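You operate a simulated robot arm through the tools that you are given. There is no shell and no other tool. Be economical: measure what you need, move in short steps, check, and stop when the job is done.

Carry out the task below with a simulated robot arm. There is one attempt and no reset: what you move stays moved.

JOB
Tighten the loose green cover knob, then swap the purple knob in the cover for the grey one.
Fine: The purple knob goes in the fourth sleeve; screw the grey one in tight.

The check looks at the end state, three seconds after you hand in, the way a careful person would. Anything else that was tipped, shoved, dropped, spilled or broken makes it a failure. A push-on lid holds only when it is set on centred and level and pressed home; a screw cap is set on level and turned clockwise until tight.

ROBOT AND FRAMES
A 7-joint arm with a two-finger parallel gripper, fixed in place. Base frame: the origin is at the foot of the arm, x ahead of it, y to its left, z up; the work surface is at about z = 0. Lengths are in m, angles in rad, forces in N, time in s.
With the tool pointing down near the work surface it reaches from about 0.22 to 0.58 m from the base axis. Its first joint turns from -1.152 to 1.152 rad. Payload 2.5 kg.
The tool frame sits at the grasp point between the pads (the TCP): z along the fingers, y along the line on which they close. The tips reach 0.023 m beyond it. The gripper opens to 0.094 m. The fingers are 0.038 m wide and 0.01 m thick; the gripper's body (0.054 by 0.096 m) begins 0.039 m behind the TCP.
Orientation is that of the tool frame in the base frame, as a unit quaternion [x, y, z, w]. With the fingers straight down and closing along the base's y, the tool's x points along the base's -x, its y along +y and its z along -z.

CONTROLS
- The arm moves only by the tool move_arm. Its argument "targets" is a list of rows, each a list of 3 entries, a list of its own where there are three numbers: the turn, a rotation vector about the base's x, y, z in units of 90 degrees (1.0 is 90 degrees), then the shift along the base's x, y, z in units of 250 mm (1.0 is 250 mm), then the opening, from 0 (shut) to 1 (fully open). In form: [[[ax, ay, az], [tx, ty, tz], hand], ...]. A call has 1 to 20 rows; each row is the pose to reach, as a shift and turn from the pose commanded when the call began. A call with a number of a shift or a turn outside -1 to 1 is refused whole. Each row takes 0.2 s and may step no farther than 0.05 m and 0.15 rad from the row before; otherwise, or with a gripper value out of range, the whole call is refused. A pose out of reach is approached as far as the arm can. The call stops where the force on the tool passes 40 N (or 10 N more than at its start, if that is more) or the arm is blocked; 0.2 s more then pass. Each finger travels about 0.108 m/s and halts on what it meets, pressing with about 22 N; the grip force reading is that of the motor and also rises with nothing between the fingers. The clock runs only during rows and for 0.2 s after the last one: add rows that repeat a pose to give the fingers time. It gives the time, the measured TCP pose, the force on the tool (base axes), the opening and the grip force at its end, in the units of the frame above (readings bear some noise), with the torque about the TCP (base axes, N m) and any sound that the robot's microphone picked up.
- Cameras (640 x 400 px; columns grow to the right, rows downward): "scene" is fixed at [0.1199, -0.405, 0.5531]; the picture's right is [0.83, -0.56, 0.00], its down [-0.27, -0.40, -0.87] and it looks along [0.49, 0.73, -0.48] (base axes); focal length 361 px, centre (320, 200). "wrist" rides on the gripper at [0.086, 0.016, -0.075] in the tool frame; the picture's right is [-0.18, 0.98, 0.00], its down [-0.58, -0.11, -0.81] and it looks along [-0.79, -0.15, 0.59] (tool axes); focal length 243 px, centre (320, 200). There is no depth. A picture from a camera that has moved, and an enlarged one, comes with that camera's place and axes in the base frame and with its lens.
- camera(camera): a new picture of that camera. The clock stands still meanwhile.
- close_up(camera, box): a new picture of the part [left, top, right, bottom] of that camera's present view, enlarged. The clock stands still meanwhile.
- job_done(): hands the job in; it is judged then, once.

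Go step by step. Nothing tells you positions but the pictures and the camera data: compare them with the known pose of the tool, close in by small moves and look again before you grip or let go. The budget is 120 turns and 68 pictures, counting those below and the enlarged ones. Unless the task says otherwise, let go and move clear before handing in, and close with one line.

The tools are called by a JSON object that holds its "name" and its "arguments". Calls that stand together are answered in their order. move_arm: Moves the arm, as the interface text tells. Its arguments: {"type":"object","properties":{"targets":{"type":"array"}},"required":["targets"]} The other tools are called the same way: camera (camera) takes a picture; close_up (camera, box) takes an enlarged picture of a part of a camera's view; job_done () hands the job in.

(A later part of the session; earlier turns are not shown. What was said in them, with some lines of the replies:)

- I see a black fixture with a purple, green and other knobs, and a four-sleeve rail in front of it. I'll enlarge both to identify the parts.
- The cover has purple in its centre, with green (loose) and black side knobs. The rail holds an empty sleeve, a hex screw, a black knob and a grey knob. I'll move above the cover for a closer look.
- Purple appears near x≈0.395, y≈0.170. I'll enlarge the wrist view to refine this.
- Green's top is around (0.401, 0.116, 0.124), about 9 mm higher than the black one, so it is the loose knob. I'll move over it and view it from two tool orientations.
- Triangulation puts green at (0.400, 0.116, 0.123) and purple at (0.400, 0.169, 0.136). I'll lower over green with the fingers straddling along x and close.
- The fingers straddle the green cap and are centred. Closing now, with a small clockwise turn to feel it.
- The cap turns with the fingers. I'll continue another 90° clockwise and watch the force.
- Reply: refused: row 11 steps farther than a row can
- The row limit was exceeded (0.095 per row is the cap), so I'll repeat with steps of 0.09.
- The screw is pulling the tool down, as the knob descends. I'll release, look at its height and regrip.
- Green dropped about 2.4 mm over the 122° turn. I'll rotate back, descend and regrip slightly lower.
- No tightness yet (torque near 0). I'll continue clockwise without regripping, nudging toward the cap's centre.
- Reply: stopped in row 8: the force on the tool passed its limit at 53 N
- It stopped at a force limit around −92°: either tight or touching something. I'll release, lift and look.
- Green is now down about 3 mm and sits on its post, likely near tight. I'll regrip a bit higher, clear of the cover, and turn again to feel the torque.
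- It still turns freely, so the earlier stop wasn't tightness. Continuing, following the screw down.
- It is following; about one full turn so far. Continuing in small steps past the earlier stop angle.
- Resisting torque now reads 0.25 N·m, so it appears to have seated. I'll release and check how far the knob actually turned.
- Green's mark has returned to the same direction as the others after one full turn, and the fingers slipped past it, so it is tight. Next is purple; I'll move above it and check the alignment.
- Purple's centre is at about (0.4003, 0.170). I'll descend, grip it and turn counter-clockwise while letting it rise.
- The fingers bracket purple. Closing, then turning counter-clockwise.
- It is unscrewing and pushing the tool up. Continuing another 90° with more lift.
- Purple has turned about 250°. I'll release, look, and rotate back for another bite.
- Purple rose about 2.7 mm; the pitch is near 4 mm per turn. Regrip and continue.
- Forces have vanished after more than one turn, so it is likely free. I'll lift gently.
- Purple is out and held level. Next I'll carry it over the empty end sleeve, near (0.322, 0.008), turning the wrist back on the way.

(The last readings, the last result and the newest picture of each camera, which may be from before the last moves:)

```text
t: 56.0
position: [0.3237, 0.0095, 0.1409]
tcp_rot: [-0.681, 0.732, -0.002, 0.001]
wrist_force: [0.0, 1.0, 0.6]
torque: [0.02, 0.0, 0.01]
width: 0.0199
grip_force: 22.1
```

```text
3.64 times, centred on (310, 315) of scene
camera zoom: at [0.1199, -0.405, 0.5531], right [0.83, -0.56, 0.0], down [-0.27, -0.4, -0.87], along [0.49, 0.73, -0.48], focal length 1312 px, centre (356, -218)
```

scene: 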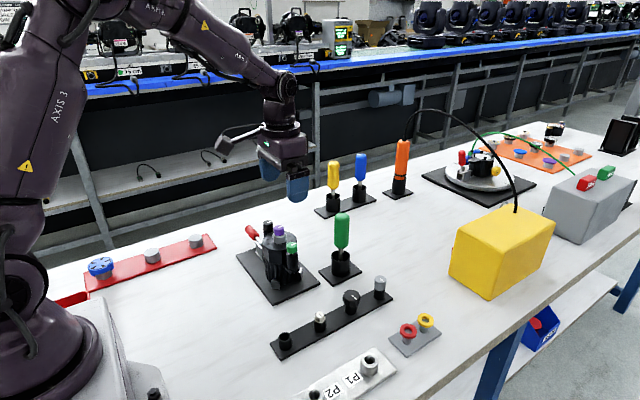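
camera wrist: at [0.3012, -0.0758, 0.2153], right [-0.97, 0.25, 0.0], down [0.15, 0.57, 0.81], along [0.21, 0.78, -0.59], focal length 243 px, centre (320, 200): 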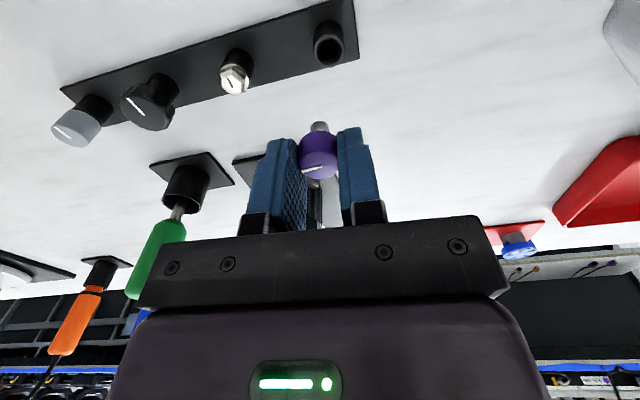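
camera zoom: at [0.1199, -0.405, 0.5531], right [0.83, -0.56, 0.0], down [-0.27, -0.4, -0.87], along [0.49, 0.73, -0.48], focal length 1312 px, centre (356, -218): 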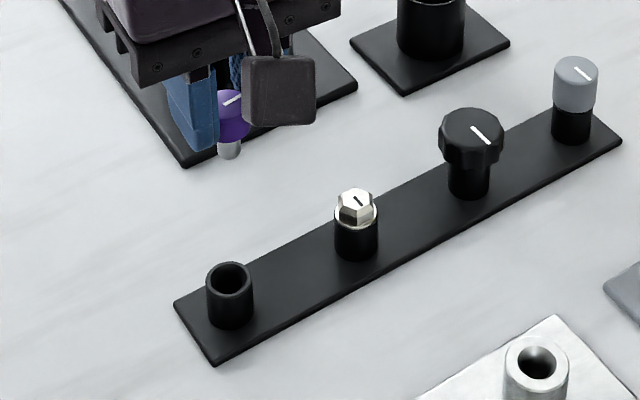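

The sleeve lies roughly 10 mm toward −x and −y of the tool. I'll shift, descend part way and look again.

{"name": "move_arm", "arguments": {"targets": [[[0, 0, 0], [-0.036, -0.04, -0.05], 0], [[0, 0, 0], [-0.036, -0.04, -0.16], 0], [[0, 0, 0], [-0.036, -0.04, -0.16], 0]]}}

{"name": "close_up", "arguments": {"camera": "wrist", "box": [220, 40, 420, 190]}}

{"name": "close_up", "arguments": {"camera": "scene", "box": [240, 290, 340, 360]}}

```text
t: 56.8
position: [0.3156, 0.0012, 0.1031]
tcp_rot: [-0.682, 0.731, -0.001, 0.001]
wrist_force: [-0.2, 0.4, -0.3]
torque: [0.0, 0.01, 0.03]
width: 0.0201
grip_force: 22.3
```

```text
2.67 times, centred on (320, 115) of wrist
camera zoom: at [0.2923, -0.0852, 0.1763], right [-0.97, 0.25, 0.0], down [0.15, 0.57, 0.81], along [0.2, 0.78, -0.59], focal length 647 px, centre (320, 427)
```

zoom: 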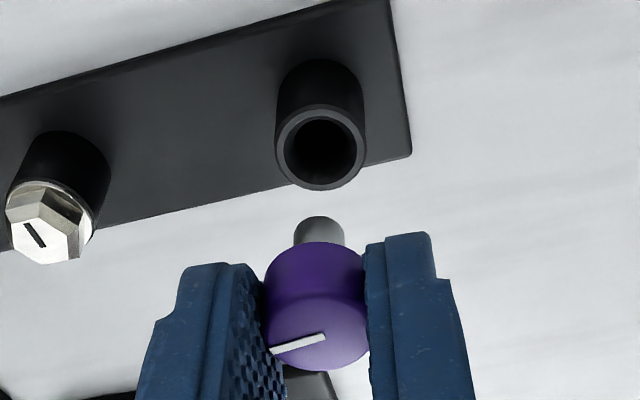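

```text
5.71 times, centred on (290, 325) of scene
camera zoom: at [0.1199, -0.405, 0.5531], right [0.83, -0.56, 0.0], down [-0.27, -0.4, -0.87], along [0.49, 0.73, -0.48], focal length 2061 px, centre (491, -514)
```

zoom: 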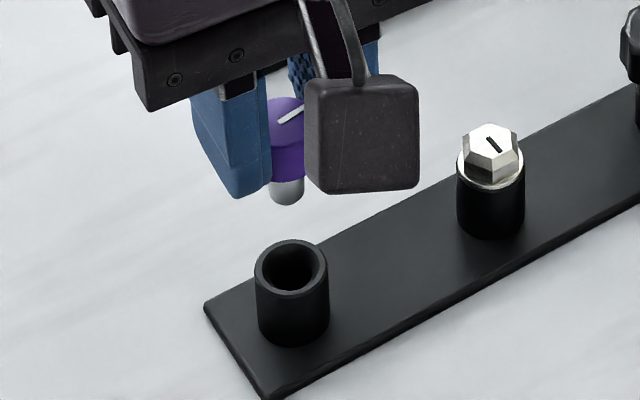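

The sleeve is nearly aligned; a small −y correction remains. I'll descend to just above the rim and recheck.

{"name": "move_arm", "arguments": {"targets": [[[0, 0, 0], [-0.002, -0.006, -0.06], 0], [[0, 0, 0], [-0.002, -0.006, -0.124], 0], [[0, 0, 0], [-0.002, -0.006, -0.124], 0]]}}

{"name": "close_up", "arguments": {"camera": "wrist", "box": [220, 40, 420, 190]}}

{"name": "close_up", "arguments": {"camera": "scene", "box": [240, 290, 340, 360]}}

```text
t: 57.5
position: [0.3135, -0.0017, 0.0696]
tcp_rot: [-0.682, 0.732, 0.0, 0.001]
wrist_force: [0.2, -0.6, -0.7]
torque: [0.0, 0.04, 0.01]
width: 0.0203
grip_force: 22.2
```

```text
2.67 times, centred on (320, 115) of wrist
camera zoom: at [0.2912, -0.0866, 0.1445], right [-0.97, 0.25, 0.0], down [0.15, 0.57, 0.81], along [0.2, 0.78, -0.59], focal length 647 px, centre (320, 427)
```

zoom: 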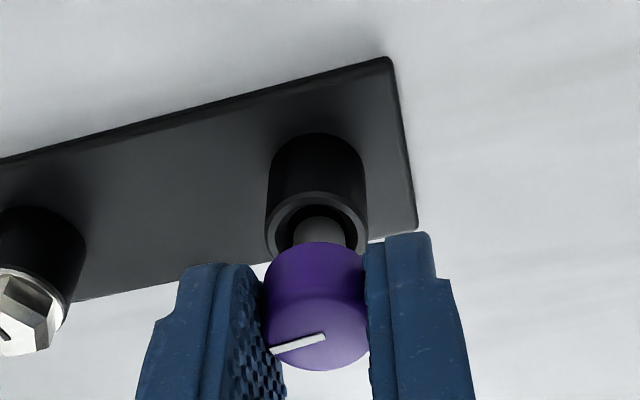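

```text
5.71 times, centred on (290, 325) of scene
camera zoom: at [0.1199, -0.405, 0.5531], right [0.83, -0.56, 0.0], down [-0.27, -0.4, -0.87], along [0.49, 0.73, -0.48], focal length 2061 px, centre (491, -514)
```

zoom: 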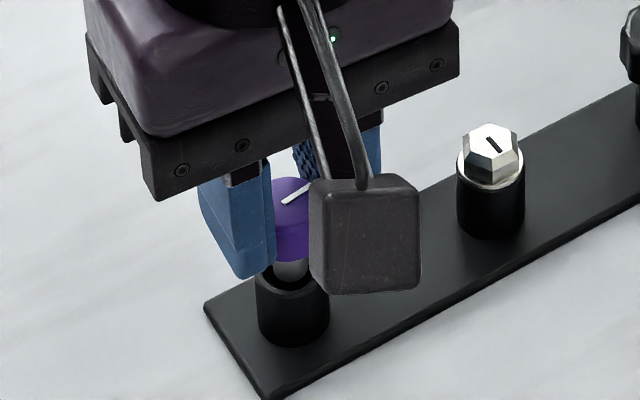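

The stub looks centred over the opening. I'll lower in small steps, watching the force.

{"name": "move_arm", "arguments": {"targets": [[[0, 0, 0], [0, 0, -0.012], 0], [[0, 0, 0], [0, 0, -0.024], 0]]}}

{"name": "close_up", "arguments": {"camera": "scene", "box": [240, 290, 340, 360]}}

```text
t: 58.1
position: [0.3154, -0.0018, 0.0662]
tcp_rot: [-0.682, 0.731, -0.001, 0.001]
wrist_force: [-0.1, 1.7, 1.0]
torque: [0.02, 0.01, -0.01]
width: 0.0205
grip_force: 21.6
```

```text
5.71 times, centred on (290, 325) of scene
camera zoom: at [0.1199, -0.405, 0.5531], right [0.83, -0.56, 0.0], down [-0.27, -0.4, -0.87], along [0.49, 0.73, -0.48], focal length 2061 px, centre (491, -514)
```

zoom: 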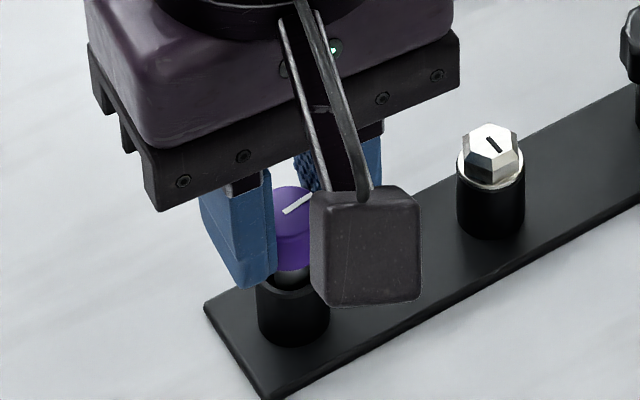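

Force is low and the stub is entering. Continuing down.

{"name": "move_arm", "arguments": {"targets": [[[0, 0, 0], [0, 0, -0.012], 0], [[0, 0, 0], [0, 0, -0.024], 0]]}}

{"name": "close_up", "arguments": {"camera": "scene", "box": [240, 290, 340, 360]}}

{"name": "close_up", "arguments": {"camera": "wrist", "box": [220, 40, 420, 190]}}

```text
t: 58.8
position: [0.3134, -0.0007, 0.0584]
tcp_rot: [-0.683, 0.73, -0.002, 0.002]
wrist_force: [3.9, 7.5, 2.6]
torque: [0.29, -0.16, 0.02]
width: 0.0201
grip_force: 22.1
```

```text
5.71 times, centred on (290, 325) of scene
camera zoom: at [0.1199, -0.405, 0.5531], right [0.83, -0.56, 0.0], down [-0.27, -0.4, -0.87], along [0.49, 0.73, -0.48], focal length 2061 px, centre (491, -514)
```

zoom: 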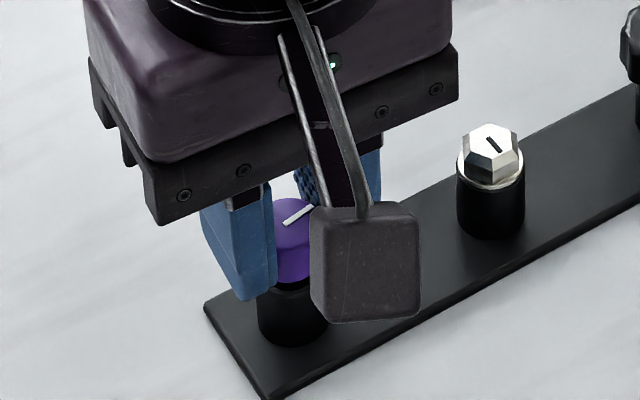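

```text
2.67 times, centred on (320, 115) of wrist
camera zoom: at [0.2914, -0.0857, 0.1339], right [-0.97, 0.25, 0.0], down [0.14, 0.57, 0.81], along [0.21, 0.78, -0.59], focal length 647 px, centre (320, 427)
```

zoom: 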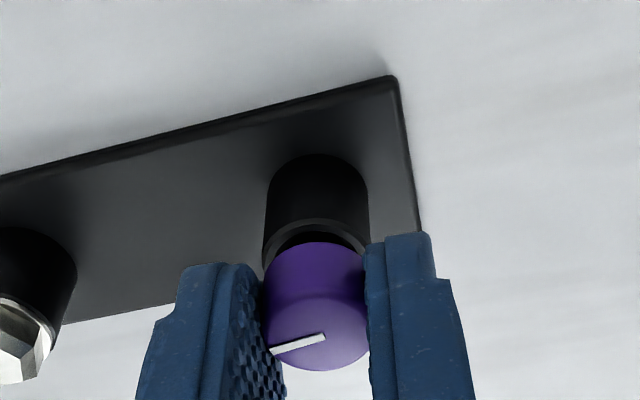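

The stub is inside; the side force suggests we're about 1 mm too far toward −x/−y. I'll correct and lower further.

{"name": "move_arm", "arguments": {"targets": [[[0, 0, 0], [0.002, 0.004, 0], 0], [[0, 0, 0], [0.002, 0.004, -0.01], 0], [[0, 0, 0], [0.002, 0.004, -0.018], 0]]}}

{"name": "close_up", "arguments": {"camera": "scene", "box": [240, 290, 340, 360]}}

```text
t: 59.5
position: [0.3131, -0.0005, 0.0549]
tcp_rot: [-0.682, 0.731, -0.002, 0.0]
wrist_force: [2.3, 4.6, 1.3]
torque: [0.12, 0.0, 0.0]
width: 0.0203
grip_force: 22.1
```

```text
5.71 times, centred on (290, 325) of scene
camera zoom: at [0.1199, -0.405, 0.5531], right [0.83, -0.56, 0.0], down [-0.27, -0.4, -0.87], along [0.49, 0.73, -0.48], focal length 2061 px, centre (491, -514)
```

zoom: 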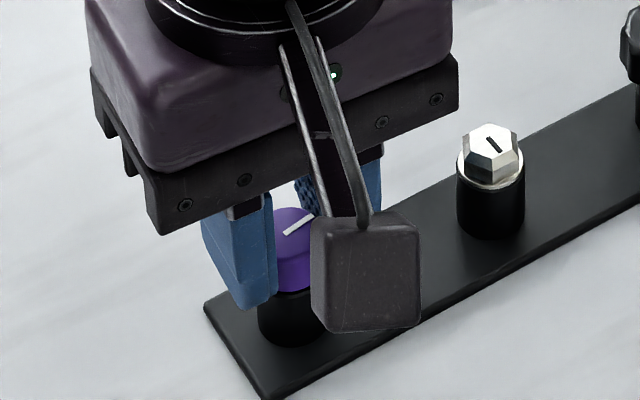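

Still going in easily. A bit further, until it rests.

{"name": "move_arm", "arguments": {"targets": [[[0, 0, 0], [0.001, 0.003, -0.006], 0], [[0, 0, 0], [0.001, 0.003, -0.012], 0], [[0, 0, 0], [0.001, 0.003, -0.012], 0]]}}

{"name": "close_up", "arguments": {"camera": "wrist", "box": [220, 40, 420, 190]}}

```text
t: 60.4
position: [0.3133, -0.0004, 0.0509]
tcp_rot: [-0.681, 0.732, -0.002, -0.001]
wrist_force: [-6.3, -7.2, 19.7]
torque: [-0.16, 0.13, -0.03]
width: 0.0201
grip_force: 22.1
```

```text
2.67 times, centred on (320, 115) of wrist
camera zoom: at [0.2917, -0.0848, 0.1267], right [-0.97, 0.25, 0.0], down [0.15, 0.57, 0.8], along [0.21, 0.78, -0.59], focal length 647 px, centre (320, 427)
```

zoom: 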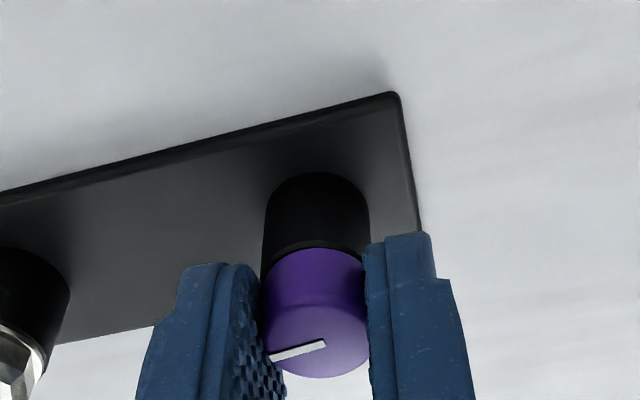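

Purple is seated in the sleeve. Release and lift clear.

{"name": "move_arm", "arguments": {"targets": [[[0, 0, 0], [0, 0, 0.006], 0.2], [[0, 0, 0], [0, 0, 0.006], 0.4], [[0, 0, 0], [0, 0, 0.1], 0.5], [[0, 0, 0], [0, 0, 0.25], 0.5], [[0, 0, 0], [0, 0, 0.4], 0.5], [[0, 0, 0], [0, 0, 0.4], 0.5]]}}

{"name": "close_up", "arguments": {"camera": "scene", "box": [240, 260, 400, 360]}}

```text
t: 61.8
position: [0.315, 0.0015, 0.1522]
tcp_rot: [-0.682, 0.731, -0.001, 0.001]
wrist_force: [1.2, 0.3, -0.8]
torque: [0.0, 0.01, -0.02]
width: 0.0471
grip_force: 0.1
```

```text
4.00 times, centred on (320, 310) of scene
camera zoom: at [0.1199, -0.405, 0.5531], right [0.83, -0.56, 0.0], down [-0.27, -0.4, -0.87], along [0.49, 0.73, -0.48], focal length 1443 px, centre (320, -240)
```

zoom: 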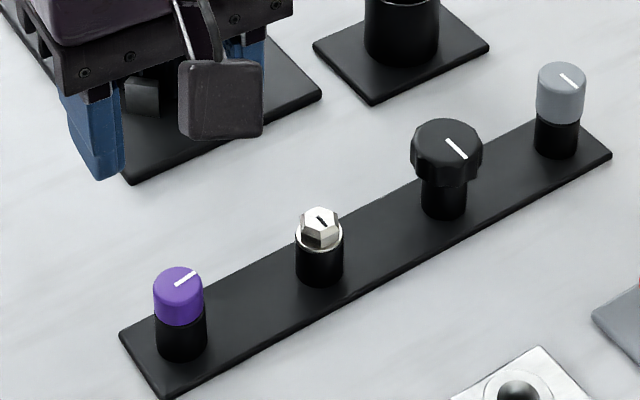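

Purple sits level in the sleeve. Next is grey, estimated near (0.546, 0.003); I'll move above it and look.

{"name": "move_arm", "arguments": {"targets": [[[0, 0, 0], [0.15, 0, 0], 0.5], [[0, 0, 0], [0.3, 0, 0], 0.5], [[0, 0, 0], [0.45, 0.0, 0], 0.5], [[0, 0, 0], [0.6, 0.0, 0], 0.5], [[0, 0, 0], [0.75, 0, 0], 0.5], [[0, 0, 0], [0.91, 0, 0], 0.5], [[0, 0, 0], [0.91, 0, 0], 0.5]]}}

{"name": "camera", "arguments": {"camera": "wrist"}}

```text
t: 63.4
position: [0.5429, 0.0018, 0.1515]
tcp_rot: [-0.682, 0.731, -0.001, 0.0]
wrist_force: [-0.3, 0.7, 0.4]
torque: [0.02, -0.06, 0.0]
width: 0.047
grip_force: 0.1
```

```text
25 pictures are left
camera wrist: at [0.5202, -0.0844, 0.2253], right [-0.97, 0.25, 0.0], down [0.15, 0.57, 0.81], along [0.2, 0.78, -0.59], focal length 243 px, centre (320, 200)
```

wrist: 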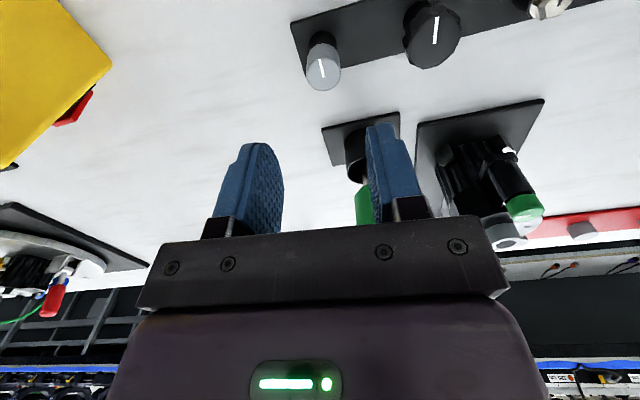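

Nearly aligned. I'll apply a small correction, descend partway and check.

{"name": "move_arm", "arguments": {"targets": [[[0, 0, 0], [-0.004, 0.008, -0.12], 0.5], [[0, 0, 0], [-0.004, 0.008, -0.28], 0.5], [[0, 0, 0], [-0.004, 0.008, -0.28], 0.5]]}}

{"name": "close_up", "arguments": {"camera": "wrist", "box": [220, 60, 420, 210]}}

{"name": "close_up", "arguments": {"camera": "scene", "box": [330, 240, 430, 310]}}

```text
t: 64.2
position: [0.5408, 0.0024, 0.0806]
tcp_rot: [-0.682, 0.731, -0.002, 0.001]
wrist_force: [-0.7, 0.9, 0.3]
torque: [0.01, -0.02, -0.03]
width: 0.0471
grip_force: 0.0
```

```text
2.67 times, centred on (320, 135) of wrist
camera zoom: at [0.5183, -0.0829, 0.157], right [-0.97, 0.25, 0.0], down [0.15, 0.57, 0.81], along [0.2, 0.78, -0.59], focal length 647 px, centre (320, 373)
```

zoom: 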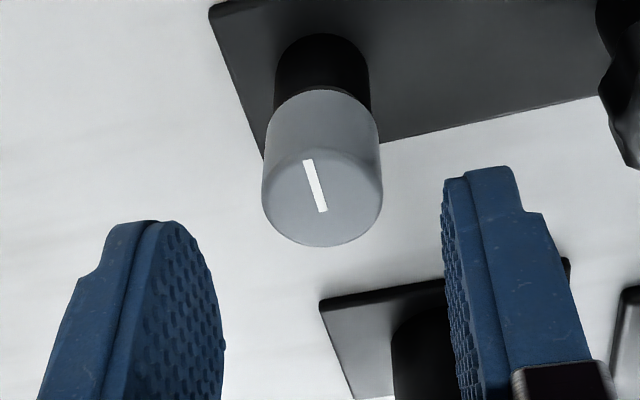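

```text
5.71 times, centred on (380, 275) of scene
camera zoom: at [0.1199, -0.405, 0.5531], right [0.83, -0.56, 0.0], down [-0.27, -0.4, -0.87], along [0.49, 0.73, -0.48], focal length 2061 px, centre (-23, -229)
```

zoom: 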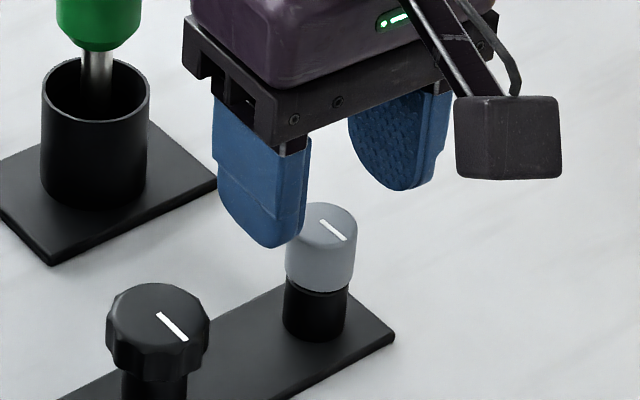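

Grey's cap is centred between the fingers, top near z=0.047. I'll lower to 0.054 and close.

{"name": "move_arm", "arguments": {"targets": [[[0, 0, 0], [0, 0, -0.06], 0.45], [[0, 0, 0], [0, 0, -0.106], 0.4], [[0, 0, 0], [0, 0, -0.106], 0.3], [[0, 0, 0], [0, 0, -0.106], 0], [[0, 0, 0], [0, 0, -0.106], 0]]}}

{"name": "close_up", "arguments": {"camera": "wrist", "box": [220, 60, 420, 210]}}

```text
t: 65.3
position: [0.541, 0.0024, 0.0559]
tcp_rot: [-0.683, 0.731, -0.001, 0.0]
wrist_force: [-11.7, 0.7, 5.4]
torque: [-0.01, 0.26, 0.0]
width: 0.0237
grip_force: 21.8
```

```text
2.67 times, centred on (320, 135) of wrist
camera zoom: at [0.518, -0.0822, 0.1303], right [-0.97, 0.25, 0.0], down [0.15, 0.57, 0.81], along [0.2, 0.78, -0.59], focal length 647 px, centre (320, 373)
```

zoom: 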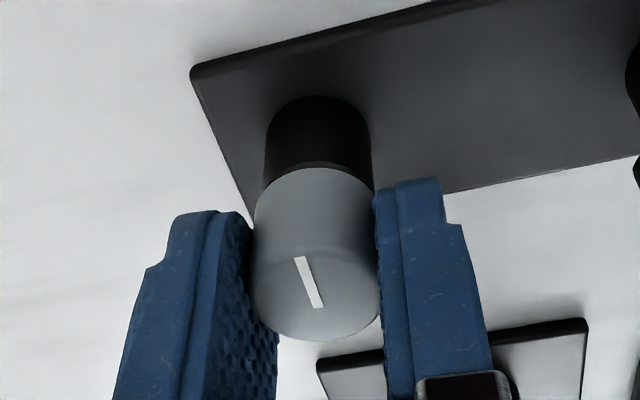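

Grip is good, with slight side load toward −x. I'll ease 1 mm that way and lift.

{"name": "move_arm", "arguments": {"targets": [[[0, 0, 0], [-0.004, 0, 0], 0], [[0, 0, 0], [-0.004, 0, 0.02], 0], [[0, 0, 0], [-0.004, 0, 0.05], 0], [[0, 0, 0], [-0.004, 0, 0.12], 0], [[0, 0, 0], [-0.004, 0, 0.25], 0], [[0, 0, 0], [-0.004, 0, 0.42], 0], [[0, 0, 0], [-0.004, 0, 0.58], 0], [[0, 0, 0], [-0.004, 0, 0.58], 0]]}}

{"name": "camera", "arguments": {"camera": "scene"}}

```text
t: 67.2
position: [0.5411, 0.005, 0.2022]
tcp_rot: [-0.682, 0.731, 0.0, 0.0]
wrist_force: [0.1, 0.6, -1.0]
torque: [0.0, -0.02, 0.01]
width: 0.0237
grip_force: 21.8
```

```text
21 pictures are left
```

scene: 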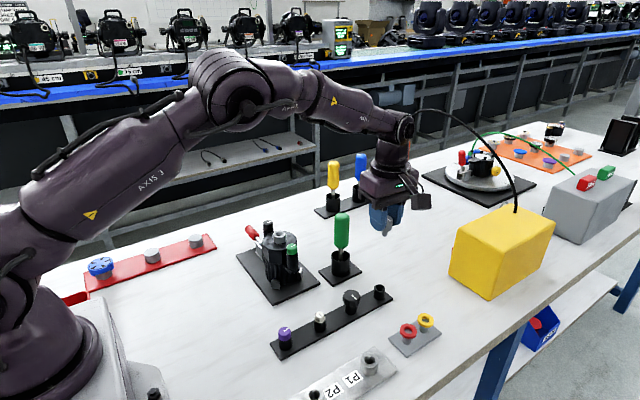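

Grey is in hand and the other knobs are undisturbed. I'll carry it over the cover boss at (0.400, 0.170), going x first and then y, with the wrist wound counter-clockwise.

{"name": "move_arm", "arguments": {"targets": [[[0, 0, 0], [-0.14, 0, 0.02], 0], [[0, 0, 0], [-0.28, 0, 0.04], 0], [[0, 0, 0.0], [-0.42, 0, 0.04], 0], [[0, 0, 0.09], [-0.559, 0, 0.04], 0], [[0, 0, 0.18], [-0.559, 0.08, 0.04], 0], [[0, 0, 0.27], [-0.559, 0.16, 0.04], 0], [[0, 0, 0.36], [-0.559, 0.24, 0.04], 0], [[0, 0, 0.45], [-0.559, 0.32, 0.04], 0], [[0, 0, 0.54], [-0.559, 0.4, 0.04], 0], [[0, 0, 0.63], [-0.559, 0.48, 0.04], 0], [[0, 0, 0.72], [-0.559, 0.56, 0.04], 0], [[0, 0, 0.81], [-0.559, 0.62, 0.04], 0], [[0, 0, 0.9], [-0.559, 0.671, 0.04], 0], [[0, 0, 0.99], [-0.559, 0.671, 0], 0], [[0, 0, 0.99], [-0.559, 0.671, 0], 0]]}}

{"name": "close_up", "arguments": {"camera": "wrist", "box": [220, 40, 420, 190]}}

{"name": "close_up", "arguments": {"camera": "scene", "box": [230, 190, 330, 260]}}

```text
t: 70.3
position: [0.3999, 0.171, 0.2005]
tcp_rot: [0.999, -0.042, 0.001, -0.001]
wrist_force: [1.1, 0.6, -0.8]
torque: [0.01, 0.0, 0.02]
width: 0.0235
grip_force: 22.2
```

```text
2.67 times, centred on (320, 115) of wrist
camera zoom: at [0.4841, 0.1474, 0.275], right [-0.27, -0.96, 0.0], down [-0.57, 0.16, 0.81], along [-0.78, 0.22, -0.59], focal length 647 px, centre (320, 427)
```

zoom: 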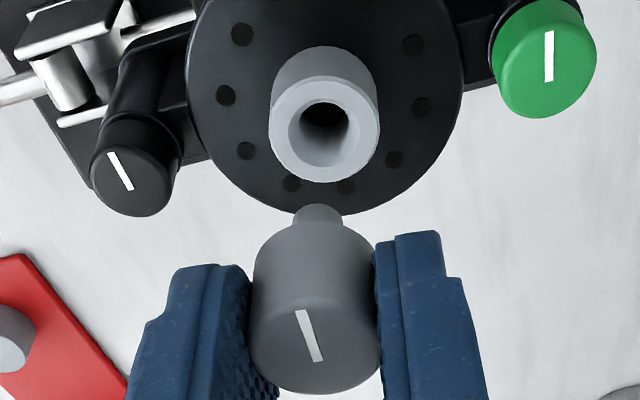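

```text
5.71 times, centred on (280, 225) of scene
camera zoom: at [0.1199, -0.405, 0.5531], right [0.83, -0.56, 0.0], down [-0.27, -0.4, -0.87], along [0.49, 0.73, -0.48], focal length 2061 px, centre (549, 57)
```

zoom: 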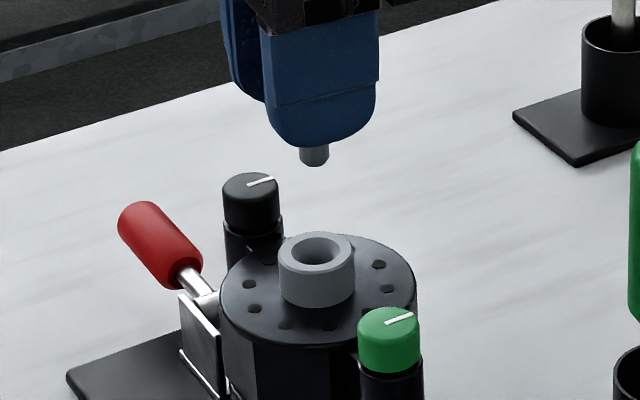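

Aligned to within about 1 mm. I'll make a small −y correction, descend to just above the boss and check again.

{"name": "move_arm", "arguments": {"targets": [[[0, 0, 0], [0.002, -0.005, -0.07], 0], [[0, 0, 0], [0.002, -0.005, -0.138], 0], [[0, 0, 0], [0.002, -0.005, -0.138], 0]]}}

{"name": "close_up", "arguments": {"camera": "wrist", "box": [220, 40, 420, 190]}}

{"name": "close_up", "arguments": {"camera": "scene", "box": [250, 200, 320, 250]}}

```text
t: 71.2
position: [0.4009, 0.1682, 0.1655]
tcp_rot: [0.999, -0.043, 0.001, 0.0]
wrist_force: [-0.8, 0.4, -0.2]
torque: [0.01, 0.01, -0.01]
width: 0.0235
grip_force: 21.6
```

```text
2.67 times, centred on (320, 115) of wrist
camera zoom: at [0.4848, 0.1455, 0.2399], right [-0.27, -0.96, 0.0], down [-0.57, 0.16, 0.81], along [-0.78, 0.22, -0.59], focal length 647 px, centre (320, 427)
```

zoom: 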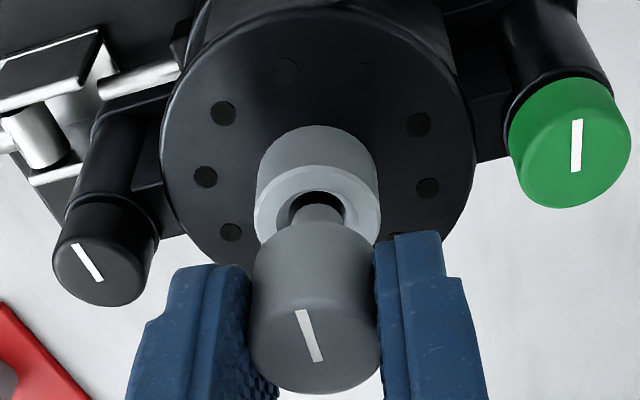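

```text
8.00 times, centred on (285, 225) of scene
camera zoom: at [0.1199, -0.405, 0.5531], right [0.83, -0.56, 0.0], down [-0.27, -0.4, -0.87], along [0.49, 0.73, -0.48], focal length 2886 px, centre (600, 0)
```

zoom: 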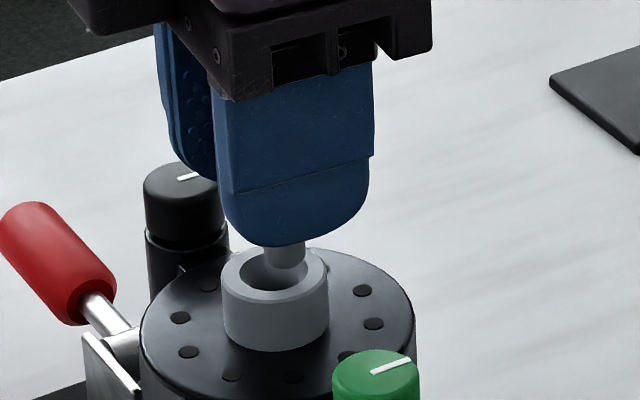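

The scene view shows the stub about 2 mm too far to +x, with −y slightly off. I'll correct by (−1.7, +1.1) mm and recheck.

{"name": "move_arm", "arguments": {"targets": [[[0, 0, 0], [-0.007, 0.0045, 0], 0], [[0, 0, 0], [-0.007, 0.0045, -0.008], 0], [[0, 0, 0], [-0.007, 0.0045, -0.008], 0]]}}

{"name": "close_up", "arguments": {"camera": "scene", "box": [250, 200, 320, 250]}}

{"name": "close_up", "arguments": {"camera": "wrist", "box": [220, 40, 420, 190]}}

```text
t: 72.0
position: [0.3995, 0.1697, 0.1636]
tcp_rot: [0.999, -0.044, 0.0, -0.001]
wrist_force: [0.0, -0.8, -1.0]
torque: [0.02, 0.01, -0.01]
width: 0.0237
grip_force: 21.7
```

```text
8.00 times, centred on (285, 225) of scene
camera zoom: at [0.1199, -0.405, 0.5531], right [0.83, -0.56, 0.0], down [-0.27, -0.4, -0.87], along [0.49, 0.73, -0.48], focal length 2886 px, centre (600, 0)
```

zoom: 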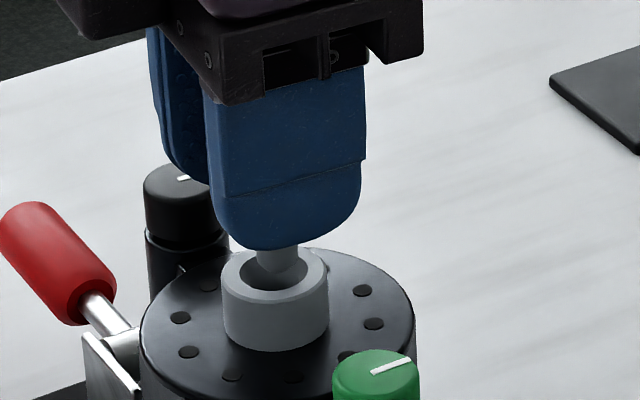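

```text
2.67 times, centred on (320, 115) of wrist
camera zoom: at [0.4832, 0.1469, 0.2386], right [-0.27, -0.96, 0.0], down [-0.57, 0.16, 0.81], along [-0.78, 0.22, -0.59], focal length 647 px, centre (320, 427)
```

zoom: 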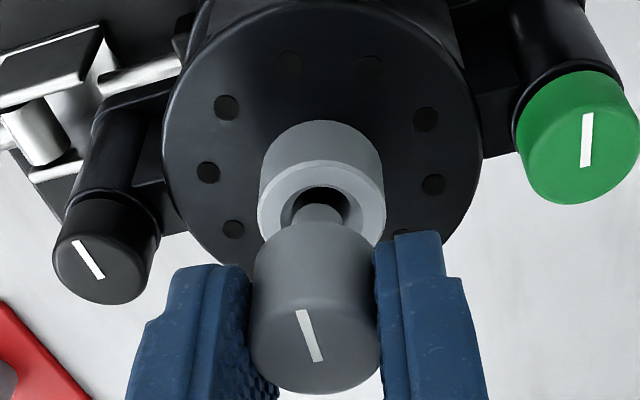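

Stub and bore now coincide in both views within about 0.5 mm. I'll lower slowly to feel for entry.

{"name": "move_arm", "arguments": {"targets": [[[0, 0, 0], [0.001, -0.001, -0.008], 0], [[0, 0, 0], [0.001, -0.001, -0.016], 0]]}}

{"name": "move_arm", "arguments": {"targets": [[[0, 0, 0], [0, 0, -0.006], 0], [[0, 0, 0], [0, 0, -0.012], 0]]}}

```text
t: 72.5
position: [0.4, 0.17, 0.1605]
tcp_rot: [0.999, -0.043, 0.002, -0.001]
wrist_force: [0.3, -0.5, 0.4]
torque: [-0.02, 0.01, 0.02]
width: 0.0231
grip_force: 22.0
```

```text
t: 73.2
position: [0.3989, 0.171, 0.1547]
tcp_rot: [0.999, -0.043, 0.0, -0.001]
wrist_force: [-3.9, 0.4, 0.7]
torque: [-0.04, 0.11, -0.01]
width: 0.0234
grip_force: 22.2
```

It is entering freely. Continuing down until thread contact.

{"name": "move_arm", "arguments": {"targets": [[[0, 0, 0], [-0.001, 0, -0.004], 0], [[0, 0, 0], [-0.001, 0, -0.008], 0], [[0, 0, 0], [-0.001, 0, -0.008], 0]]}}

```text
t: 74.0
position: [0.3978, 0.1703, 0.1538]
tcp_rot: [0.999, -0.043, 0.0, -0.001]
wrist_force: [-6.4, 0.7, 0.3]
torque: [0.0, 0.2, 0.01]
width: 0.0238
grip_force: 22.3
```

A side force toward −x is building, so I'll shift 0.8 mm that way and lower a bit more.

{"name": "move_arm", "arguments": {"targets": [[[0, 0, 0], [-0.0035, 0, 0], 0], [[0, 0, 0], [-0.0035, 0, -0.004], 0], [[0, 0, 0], [-0.0035, 0, -0.008], 0], [[0, 0, 0], [-0.0035, 0, -0.008], 0]]}}

{"name": "close_up", "arguments": {"camera": "scene", "box": [250, 200, 320, 250]}}

```text
t: 75.0
position: [0.3987, 0.1703, 0.1525]
tcp_rot: [0.999, -0.043, 0.002, 0.0]
wrist_force: [0.5, 0.7, -0.5]
torque: [-0.01, -0.01, 0.01]
width: 0.0235
grip_force: 22.3
```

```text
8.00 times, centred on (285, 225) of scene
camera zoom: at [0.1199, -0.405, 0.5531], right [0.83, -0.56, 0.0], down [-0.27, -0.4, -0.87], along [0.49, 0.73, -0.48], focal length 2886 px, centre (600, 0)
```

zoom: 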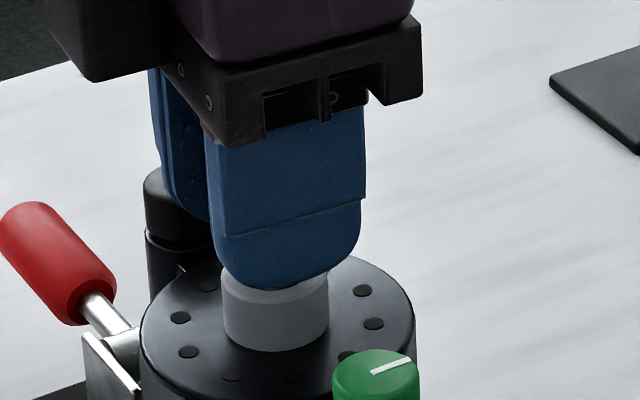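

Perfectly free now and well centred. Continuing down until the thread stops it.

{"name": "move_arm", "arguments": {"targets": [[[0, 0, 0], [0, 0, -0.004], 0], [[0, 0, 0], [0, 0, -0.008], 0], [[0, 0, 0], [0, 0, -0.008], 0]]}}

{"name": "move_arm", "arguments": {"targets": [[[0, 0, 0], [0, 0, -0.003], 0], [[0, 0, 0], [0, 0, -0.006], 0], [[0, 0, 0], [0, 0, -0.006], 0]]}}

```text
t: 75.8
position: [0.3975, 0.1703, 0.1514]
tcp_rot: [0.999, -0.042, 0.002, -0.001]
wrist_force: [-6.4, -3.9, 10.9]
torque: [-0.12, 0.1, 0.01]
width: 0.0236
grip_force: 22.3
```

```text
t: 76.5
position: [0.3977, 0.1705, 0.1488]
tcp_rot: [0.999, -0.043, 0.002, -0.001]
wrist_force: [-7.3, -1.7, 19.1]
torque: [-0.05, 0.09, -0.02]
width: 0.0237
grip_force: 22.5
```

Thread contact found (19 N). Turning clockwise 90°.

{"name": "move_arm", "arguments": {"targets": [[[0, 0, -0.09], [0, 0, 0], 0], [[0, 0, -0.18], [0, 0, 0], 0], [[0, 0, -0.27], [0, 0, 0], 0], [[0, 0, -0.36], [0, 0, 0], 0], [[0, 0, -0.45], [0, 0, 0], 0], [[0, 0, -0.54], [0, 0, 0], 0], [[0, 0, -0.63], [0, 0, 0], 0], [[0, 0, -0.72], [0, 0, 0], 0], [[0, 0, -0.81], [0, 0, 0], 0], [[0, 0, -0.9], [0, 0, 0], 0], [[0, 0, -0.99], [0, 0, 0], 0]]}}

```text
t: 79.0
position: [0.3995, 0.1712, 0.1502]
tcp_rot: [-0.681, 0.732, -0.002, 0.005]
wrist_force: [17.8, 14.4, -0.8]
torque: [0.29, -0.29, 0.07]
width: 0.0235
grip_force: 22.1
```

The thread engaged (downward push gone), but a side force has built up. I'll ease toward it (+x, +y), then keep turning.

{"name": "move_arm", "arguments": {"targets": [[[0, 0, 0], [0.004, 0.003, 0], 0], [[0, 0, 0], [0.007, 0.006, -0.002], 0], [[0, 0, 0], [0.007, 0.006, -0.002], 0]]}}

{"name": "close_up", "arguments": {"camera": "scene", "box": [250, 200, 320, 250]}}

```text
t: 79.8
position: [0.3994, 0.171, 0.1477]
tcp_rot: [-0.681, 0.732, -0.002, 0.0]
wrist_force: [7.2, 5.3, 7.6]
torque: [0.07, -0.13, 0.02]
width: 0.0235
grip_force: 21.9
```

```text
8.00 times, centred on (285, 225) of scene
camera zoom: at [0.1199, -0.405, 0.5531], right [0.83, -0.56, 0.0], down [-0.27, -0.4, -0.87], along [0.49, 0.73, -0.48], focal length 2886 px, centre (600, 0)
```

zoom: 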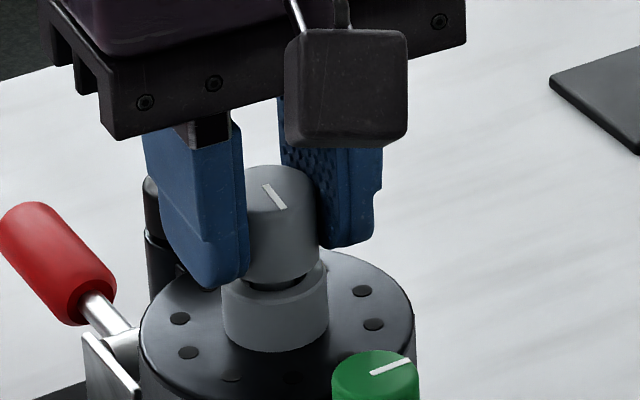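

The grey cap looks slightly tilted in the grip. I'll release so it can settle in the bore and look.

{"name": "move_arm", "arguments": {"targets": [[[0, 0, 0], [0, 0, 0], 0.28], [[0, 0, 0], [0, 0, 0], 0.4], [[0, 0, 0], [0, 0, 0], 0.4]]}}

{"name": "close_up", "arguments": {"camera": "scene", "box": [250, 200, 320, 250]}}

{"name": "close_up", "arguments": {"camera": "wrist", "box": [220, 60, 420, 210]}}

```text
t: 80.5
position: [0.3988, 0.171, 0.1486]
tcp_rot: [-0.682, 0.731, 0.0, 0.0]
wrist_force: [0.0, -0.5, -0.1]
torque: [-0.01, 0.01, 0.02]
width: 0.0375
grip_force: 0.1
```

```text
8.00 times, centred on (285, 225) of scene
camera zoom: at [0.1199, -0.405, 0.5531], right [0.83, -0.56, 0.0], down [-0.27, -0.4, -0.87], along [0.49, 0.73, -0.48], focal length 2886 px, centre (600, 0)
```

zoom: 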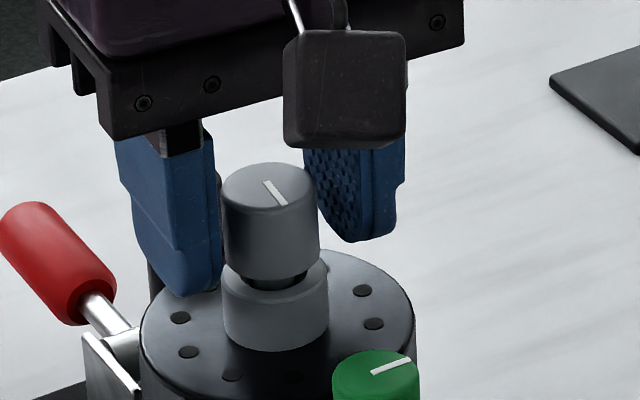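

```text
2.67 times, centred on (320, 135) of wrist
camera zoom: at [0.3767, 0.0867, 0.223], right [-0.97, 0.25, 0.0], down [0.15, 0.57, 0.81], along [0.2, 0.78, -0.59], focal length 647 px, centre (320, 373)
```

zoom: 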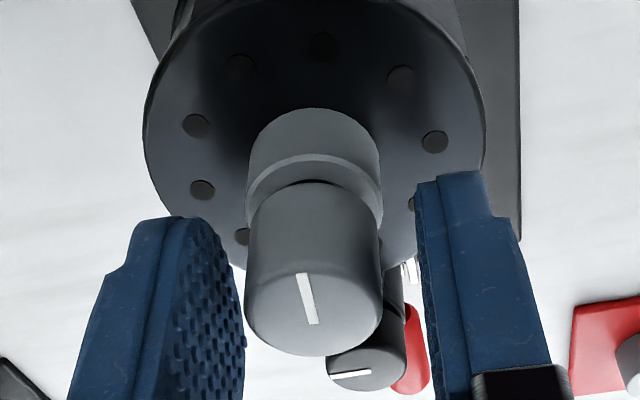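

The knob stands level in the bore with about a 4 mm gap. I'll recentre 1 mm in x, regrip and turn clockwise, following it down.

{"name": "move_arm", "arguments": {"targets": [[[0, 0, 0], [0.004, -0.001, 0], 0.4], [[0, 0, 0], [0.004, -0.001, 0], 0.2], [[0, 0, 0], [0.004, -0.001, 0], 0], [[0, 0, 0], [0.004, -0.001, 0], 0]]}}

{"name": "move_arm", "arguments": {"targets": [[[0, 0, -0.09], [0, 0, -0.001], 0], [[0, 0, -0.18], [0, 0, -0.002], 0], [[0, 0, -0.27], [0, 0, -0.003], 0], [[0, 0, -0.36], [0, 0, -0.0035], 0], [[0, 0, -0.45], [0, 0, -0.004], 0]]}}

```text
t: 81.5
position: [0.3997, 0.1715, 0.1482]
tcp_rot: [-0.682, 0.731, 0.0, 0.0]
wrist_force: [-2.7, -0.8, 1.8]
torque: [0.01, 0.04, -0.01]
width: 0.0236
grip_force: 21.5
```

```text
t: 82.8
position: [0.402, 0.172, 0.1478]
tcp_rot: [-0.385, 0.923, -0.001, 0.001]
wrist_force: [3.8, -0.6, 3.4]
torque: [-0.04, -0.07, 0.04]
width: 0.0236
grip_force: 22.3
```

Low forces. Continuing clockwise.

{"name": "move_arm", "arguments": {"targets": [[[0, 0, -0.09], [0, 0, -0.0005], 0], [[0, 0, -0.18], [0, 0, -0.001], 0], [[0, 0, -0.27], [0, 0, -0.0015], 0], [[0, 0, -0.36], [0, 0, -0.002], 0], [[0, 0, -0.45], [0, 0, -0.0025], 0], [[0, 0, -0.54], [0, 0, -0.003], 0], [[0, 0, -0.63], [0, 0, -0.0035], 0], [[0, 0, -0.72], [0, 0, -0.004], 0]]}}

{"name": "move_arm", "arguments": {"targets": [[[0, 0, -0.09], [0, 0, -0.0005], 0], [[0, 0, -0.18], [0, 0, -0.001], 0], [[0, 0, -0.27], [0, 0, -0.0015], 0], [[0, 0, -0.36], [0, 0, -0.002], 0], [[0, 0, -0.45], [0, 0, -0.0025], 0], [[0, 0, -0.54], [0, 0, -0.003], 0], [[0, 0, -0.63], [0, 0, -0.0035], 0], [[0, 0, -0.72], [0, 0, -0.004], 0]]}}

```text
t: 84.5
position: [0.4015, 0.1698, 0.1471]
tcp_rot: [0.17, 0.985, -0.002, -0.001]
wrist_force: [8.5, -16.0, 12.5]
torque: [-0.36, -0.24, 0.06]
width: 0.0234
grip_force: 22.5
```

```text
t: 86.3
position: [0.3997, 0.1702, 0.1444]
tcp_rot: [0.67, 0.742, 0.0, -0.001]
wrist_force: [-2.7, -18.1, 7.1]
torque: [-0.25, 0.01, 0.06]
width: 0.0235
grip_force: 21.9
```

Continuing to about −130° with a −y easing, then release and inspect.

{"name": "move_arm", "arguments": {"targets": [[[0, 0, -0.09], [0, -0.003, -0.0005], 0], [[0, 0, -0.18], [0, -0.005, -0.001], 0], [[0, 0, -0.27], [0, -0.005, -0.0015], 0], [[0, 0, -0.36], [0, -0.005, -0.002], 0], [[0, 0, -0.45], [0, -0.005, -0.0025], 0]]}}

{"name": "move_arm", "arguments": {"targets": [[[0, 0, 0], [0, 0, 0], 0.28], [[0, 0, 0], [0, 0, 0], 0.4], [[0, 0, 0], [0, 0, 0.1], 0.4], [[0, 0, 0], [0, 0, 0.2], 0.4], [[0, 0, 0], [0, 0, 0.2], 0.4]]}}

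{"name": "close_up", "arguments": {"camera": "scene", "box": [250, 200, 320, 250]}}

```text
t: 87.5
position: [0.4012, 0.1709, 0.1455]
tcp_rot: [0.886, 0.463, 0.001, -0.002]
wrist_force: [-0.8, -4.9, 0.1]
torque: [-0.02, -0.11, 0.05]
width: 0.0236
grip_force: 21.1
```

```text
t: 88.8
position: [0.3991, 0.1706, 0.195]
tcp_rot: [0.886, 0.464, -0.001, -0.001]
wrist_force: [-0.6, -0.3, -0.5]
torque: [-0.01, 0.0, -0.03]
width: 0.0378
grip_force: 0.0
```

```text
8.00 times, centred on (285, 225) of scene
camera zoom: at [0.1199, -0.405, 0.5531], right [0.83, -0.56, 0.0], down [-0.27, -0.4, -0.87], along [0.49, 0.73, -0.48], focal length 2886 px, centre (600, 0)
```

zoom: 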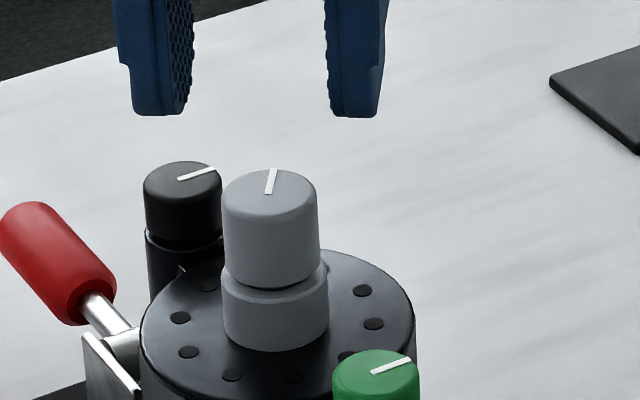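

Grey went down about 2 mm and is level; it still has a bit to go. I'll rewind the wrist and regrip.

{"name": "move_arm", "arguments": {"targets": [[[0, 0, 0.09], [0, 0, 0], 0.4], [[0, 0, 0.18], [0, 0, 0], 0.4], [[0, 0, 0.27], [0, 0, 0], 0.4], [[0, 0, 0.36], [0, 0, 0], 0.4], [[0, 0, 0.45], [0, 0, 0], 0.4], [[0, 0, 0.54], [0, 0, 0], 0.4], [[0, 0, 0.63], [0, 0, 0], 0.4], [[0, 0, 0.72], [0, 0, 0], 0.4], [[0, 0, 0.81], [0, 0, 0], 0.4], [[0, 0, 0.9], [0, 0, 0], 0.4], [[0, 0, 0.99], [0, 0, 0], 0.4]]}}

{"name": "move_arm", "arguments": {"targets": [[[0, 0, 0.09], [0, 0, 0], 0.4], [[0, 0, 0.18], [0, 0, 0], 0.4], [[0, 0, 0.27], [0, 0, 0], 0.4], [[0, 0, 0.36], [0, 0, 0], 0.4], [[0, 0, 0.45], [0, 0, 0], 0.4], [[0, 0, 0.54], [0, 0, 0], 0.4], [[0, 0, 0.63], [0, 0, 0], 0.4], [[0, 0, 0.72], [0, 0, 0], 0.4], [[0, 0, 0.81], [0, 0, 0], 0.4], [[0, 0, 0.9], [0, 0, 0], 0.4], [[0, 0, 0.99], [0, 0, 0], 0.4], [[0, 0, 0.99], [-0.001, 0.002, -0.1], 0.4], [[0, 0, 0.99], [-0.001, 0.002, -0.192], 0.4], [[0, 0, 0.99], [-0.001, 0.002, -0.192], 0.2], [[0, 0, 0.99], [-0.001, 0.002, -0.192], 0], [[0, 0, 0.99], [-0.001, 0.002, -0.192], 0]]}}

{"name": "move_arm", "arguments": {"targets": [[[0, 0, -0.09], [0, 0, -0.0005], 0], [[0, 0, -0.18], [0, 0, -0.001], 0], [[0, 0, -0.27], [0, 0, -0.0015], 0], [[0, 0, -0.36], [0, 0, -0.002], 0], [[0, 0, -0.45], [0, 0, -0.0025], 0]]}}

{"name": "move_arm", "arguments": {"targets": [[[0, 0, -0.09], [0, 0, -0.0005], 0], [[0, 0, -0.18], [0, 0, -0.001], 0], [[0, 0, -0.27], [0, 0, -0.0015], 0], [[0, 0, -0.36], [0, 0, -0.002], 0], [[0, 0, -0.45], [0, 0, -0.0025], 0]]}}

```text
t: 91.2
position: [0.4009, 0.1699, 0.1956]
tcp_rot: [0.304, 0.953, -0.002, 0.0]
wrist_force: [-0.5, -0.8, -0.8]
torque: [0.01, 0.0, 0.01]
width: 0.0376
grip_force: 0.2
```

```text
t: 94.5
position: [0.4, 0.1694, 0.1456]
tcp_rot: [-0.452, 0.892, -0.001, 0.0]
wrist_force: [-2.6, -1.8, 1.7]
torque: [-0.03, 0.04, -0.03]
width: 0.0232
grip_force: 22.2
```

```text
t: 95.8
position: [0.3997, 0.17, 0.1463]
tcp_rot: [-0.112, 0.994, -0.001, -0.002]
wrist_force: [-6.7, -4.4, -3.1]
torque: [-0.08, 0.17, -0.02]
width: 0.0235
grip_force: 22.1
```

```text
t: 97.0
position: [0.4015, 0.171, 0.146]
tcp_rot: [0.24, 0.971, -0.001, 0.001]
wrist_force: [1.4, -13.8, -0.5]
torque: [-0.28, -0.1, 0.21]
width: 0.0236
grip_force: 22.1
```

Torque has risen to 0.21 N·m, so it is nearly tight. A bit more until it slips.

{"name": "move_arm", "arguments": {"targets": [[[0, 0, -0.09], [0, -0.002, 0], 0], [[0, 0, -0.18], [0, -0.003, 0], 0], [[0, 0, -0.27], [0, -0.003, 0], 0], [[0, 0, -0.36], [0, -0.003, 0], 0], [[0, 0, -0.45], [0, -0.003, 0], 0]]}}

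{"name": "move_arm", "arguments": {"targets": [[[0, 0, 0], [0, 0, 0], 0.28], [[0, 0, 0], [0, 0, 0], 0.4], [[0, 0, 0], [0, 0, 0.1], 0.4], [[0, 0, 0], [0, 0, 0.22], 0.4], [[0, 0, 0], [0, 0, 0.22], 0.4]]}}

{"name": "close_up", "arguments": {"camera": "scene", "box": [250, 200, 320, 250]}}

```text
t: 98.2
position: [0.3999, 0.1709, 0.1468]
tcp_rot: [0.56, 0.829, -0.001, -0.001]
wrist_force: [-5.7, -5.5, -0.9]
torque: [-0.11, 0.2, 0.22]
width: 0.0236
grip_force: 22.1
```

```text
t: 99.3
position: [0.4001, 0.171, 0.2002]
tcp_rot: [0.558, 0.83, -0.001, 0.0]
wrist_force: [0.3, 0.1, 0.4]
torque: [0.02, 0.04, 0.02]
width: 0.0378
grip_force: 0.0
```

```text
8.00 times, centred on (285, 225) of scene
camera zoom: at [0.1199, -0.405, 0.5531], right [0.83, -0.56, 0.0], down [-0.27, -0.4, -0.87], along [0.49, 0.73, -0.48], focal length 2886 px, centre (600, 0)
```

zoom: 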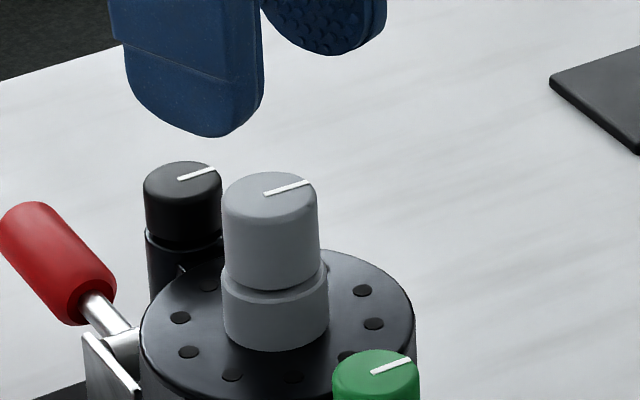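

Grey's mark now lines up with the others and the fingers slipped past it, so it is tight. I'll raise clear and take a final look.

{"name": "move_arm", "arguments": {"targets": [[[0, 0, 0], [0, 0, 0.15], 0.4], [[0, 0, 0], [0, 0, 0.3], 0.4], [[0, 0, 0], [0, 0, 0.4], 0.4], [[0, 0, 0], [0, 0, 0.4], 0.4]]}}

{"name": "camera", "arguments": {"camera": "scene"}}

{"name": "close_up", "arguments": {"camera": "scene", "box": [230, 210, 400, 360]}}

```text
t: 100.3
position: [0.4002, 0.1705, 0.3008]
tcp_rot: [0.558, 0.83, -0.001, 0.0]
wrist_force: [0.6, 0.2, -0.1]
torque: [0.0, 0.02, 0.0]
width: 0.0375
grip_force: 0.1
```

```text
8 pictures are left
```

scene: 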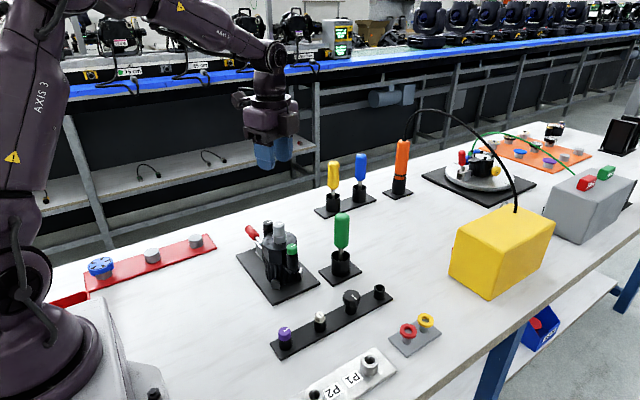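

```text
2.67 times, centred on (315, 285) of scene
camera zoom: at [0.1199, -0.405, 0.5531], right [0.83, -0.56, 0.0], down [-0.27, -0.4, -0.87], along [0.49, 0.73, -0.48], focal length 962 px, centre (333, -27)
```

zoom: 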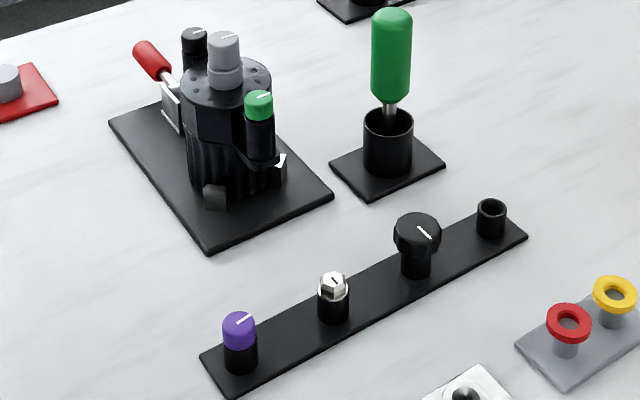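

Everything is in place: green and grey are tight, purple is in the sleeve that was empty at the start, nothing else has moved, and the arm is clear. Handing in.

{"name": "job_done", "arguments": {}}

```text
The job is handed in.
```

The job is handed in: green is tight, grey is screwed tight into the cover, and purple is in the end sleeve that started empty, which I took to be the "fourth sleeve" because nothing labels them.
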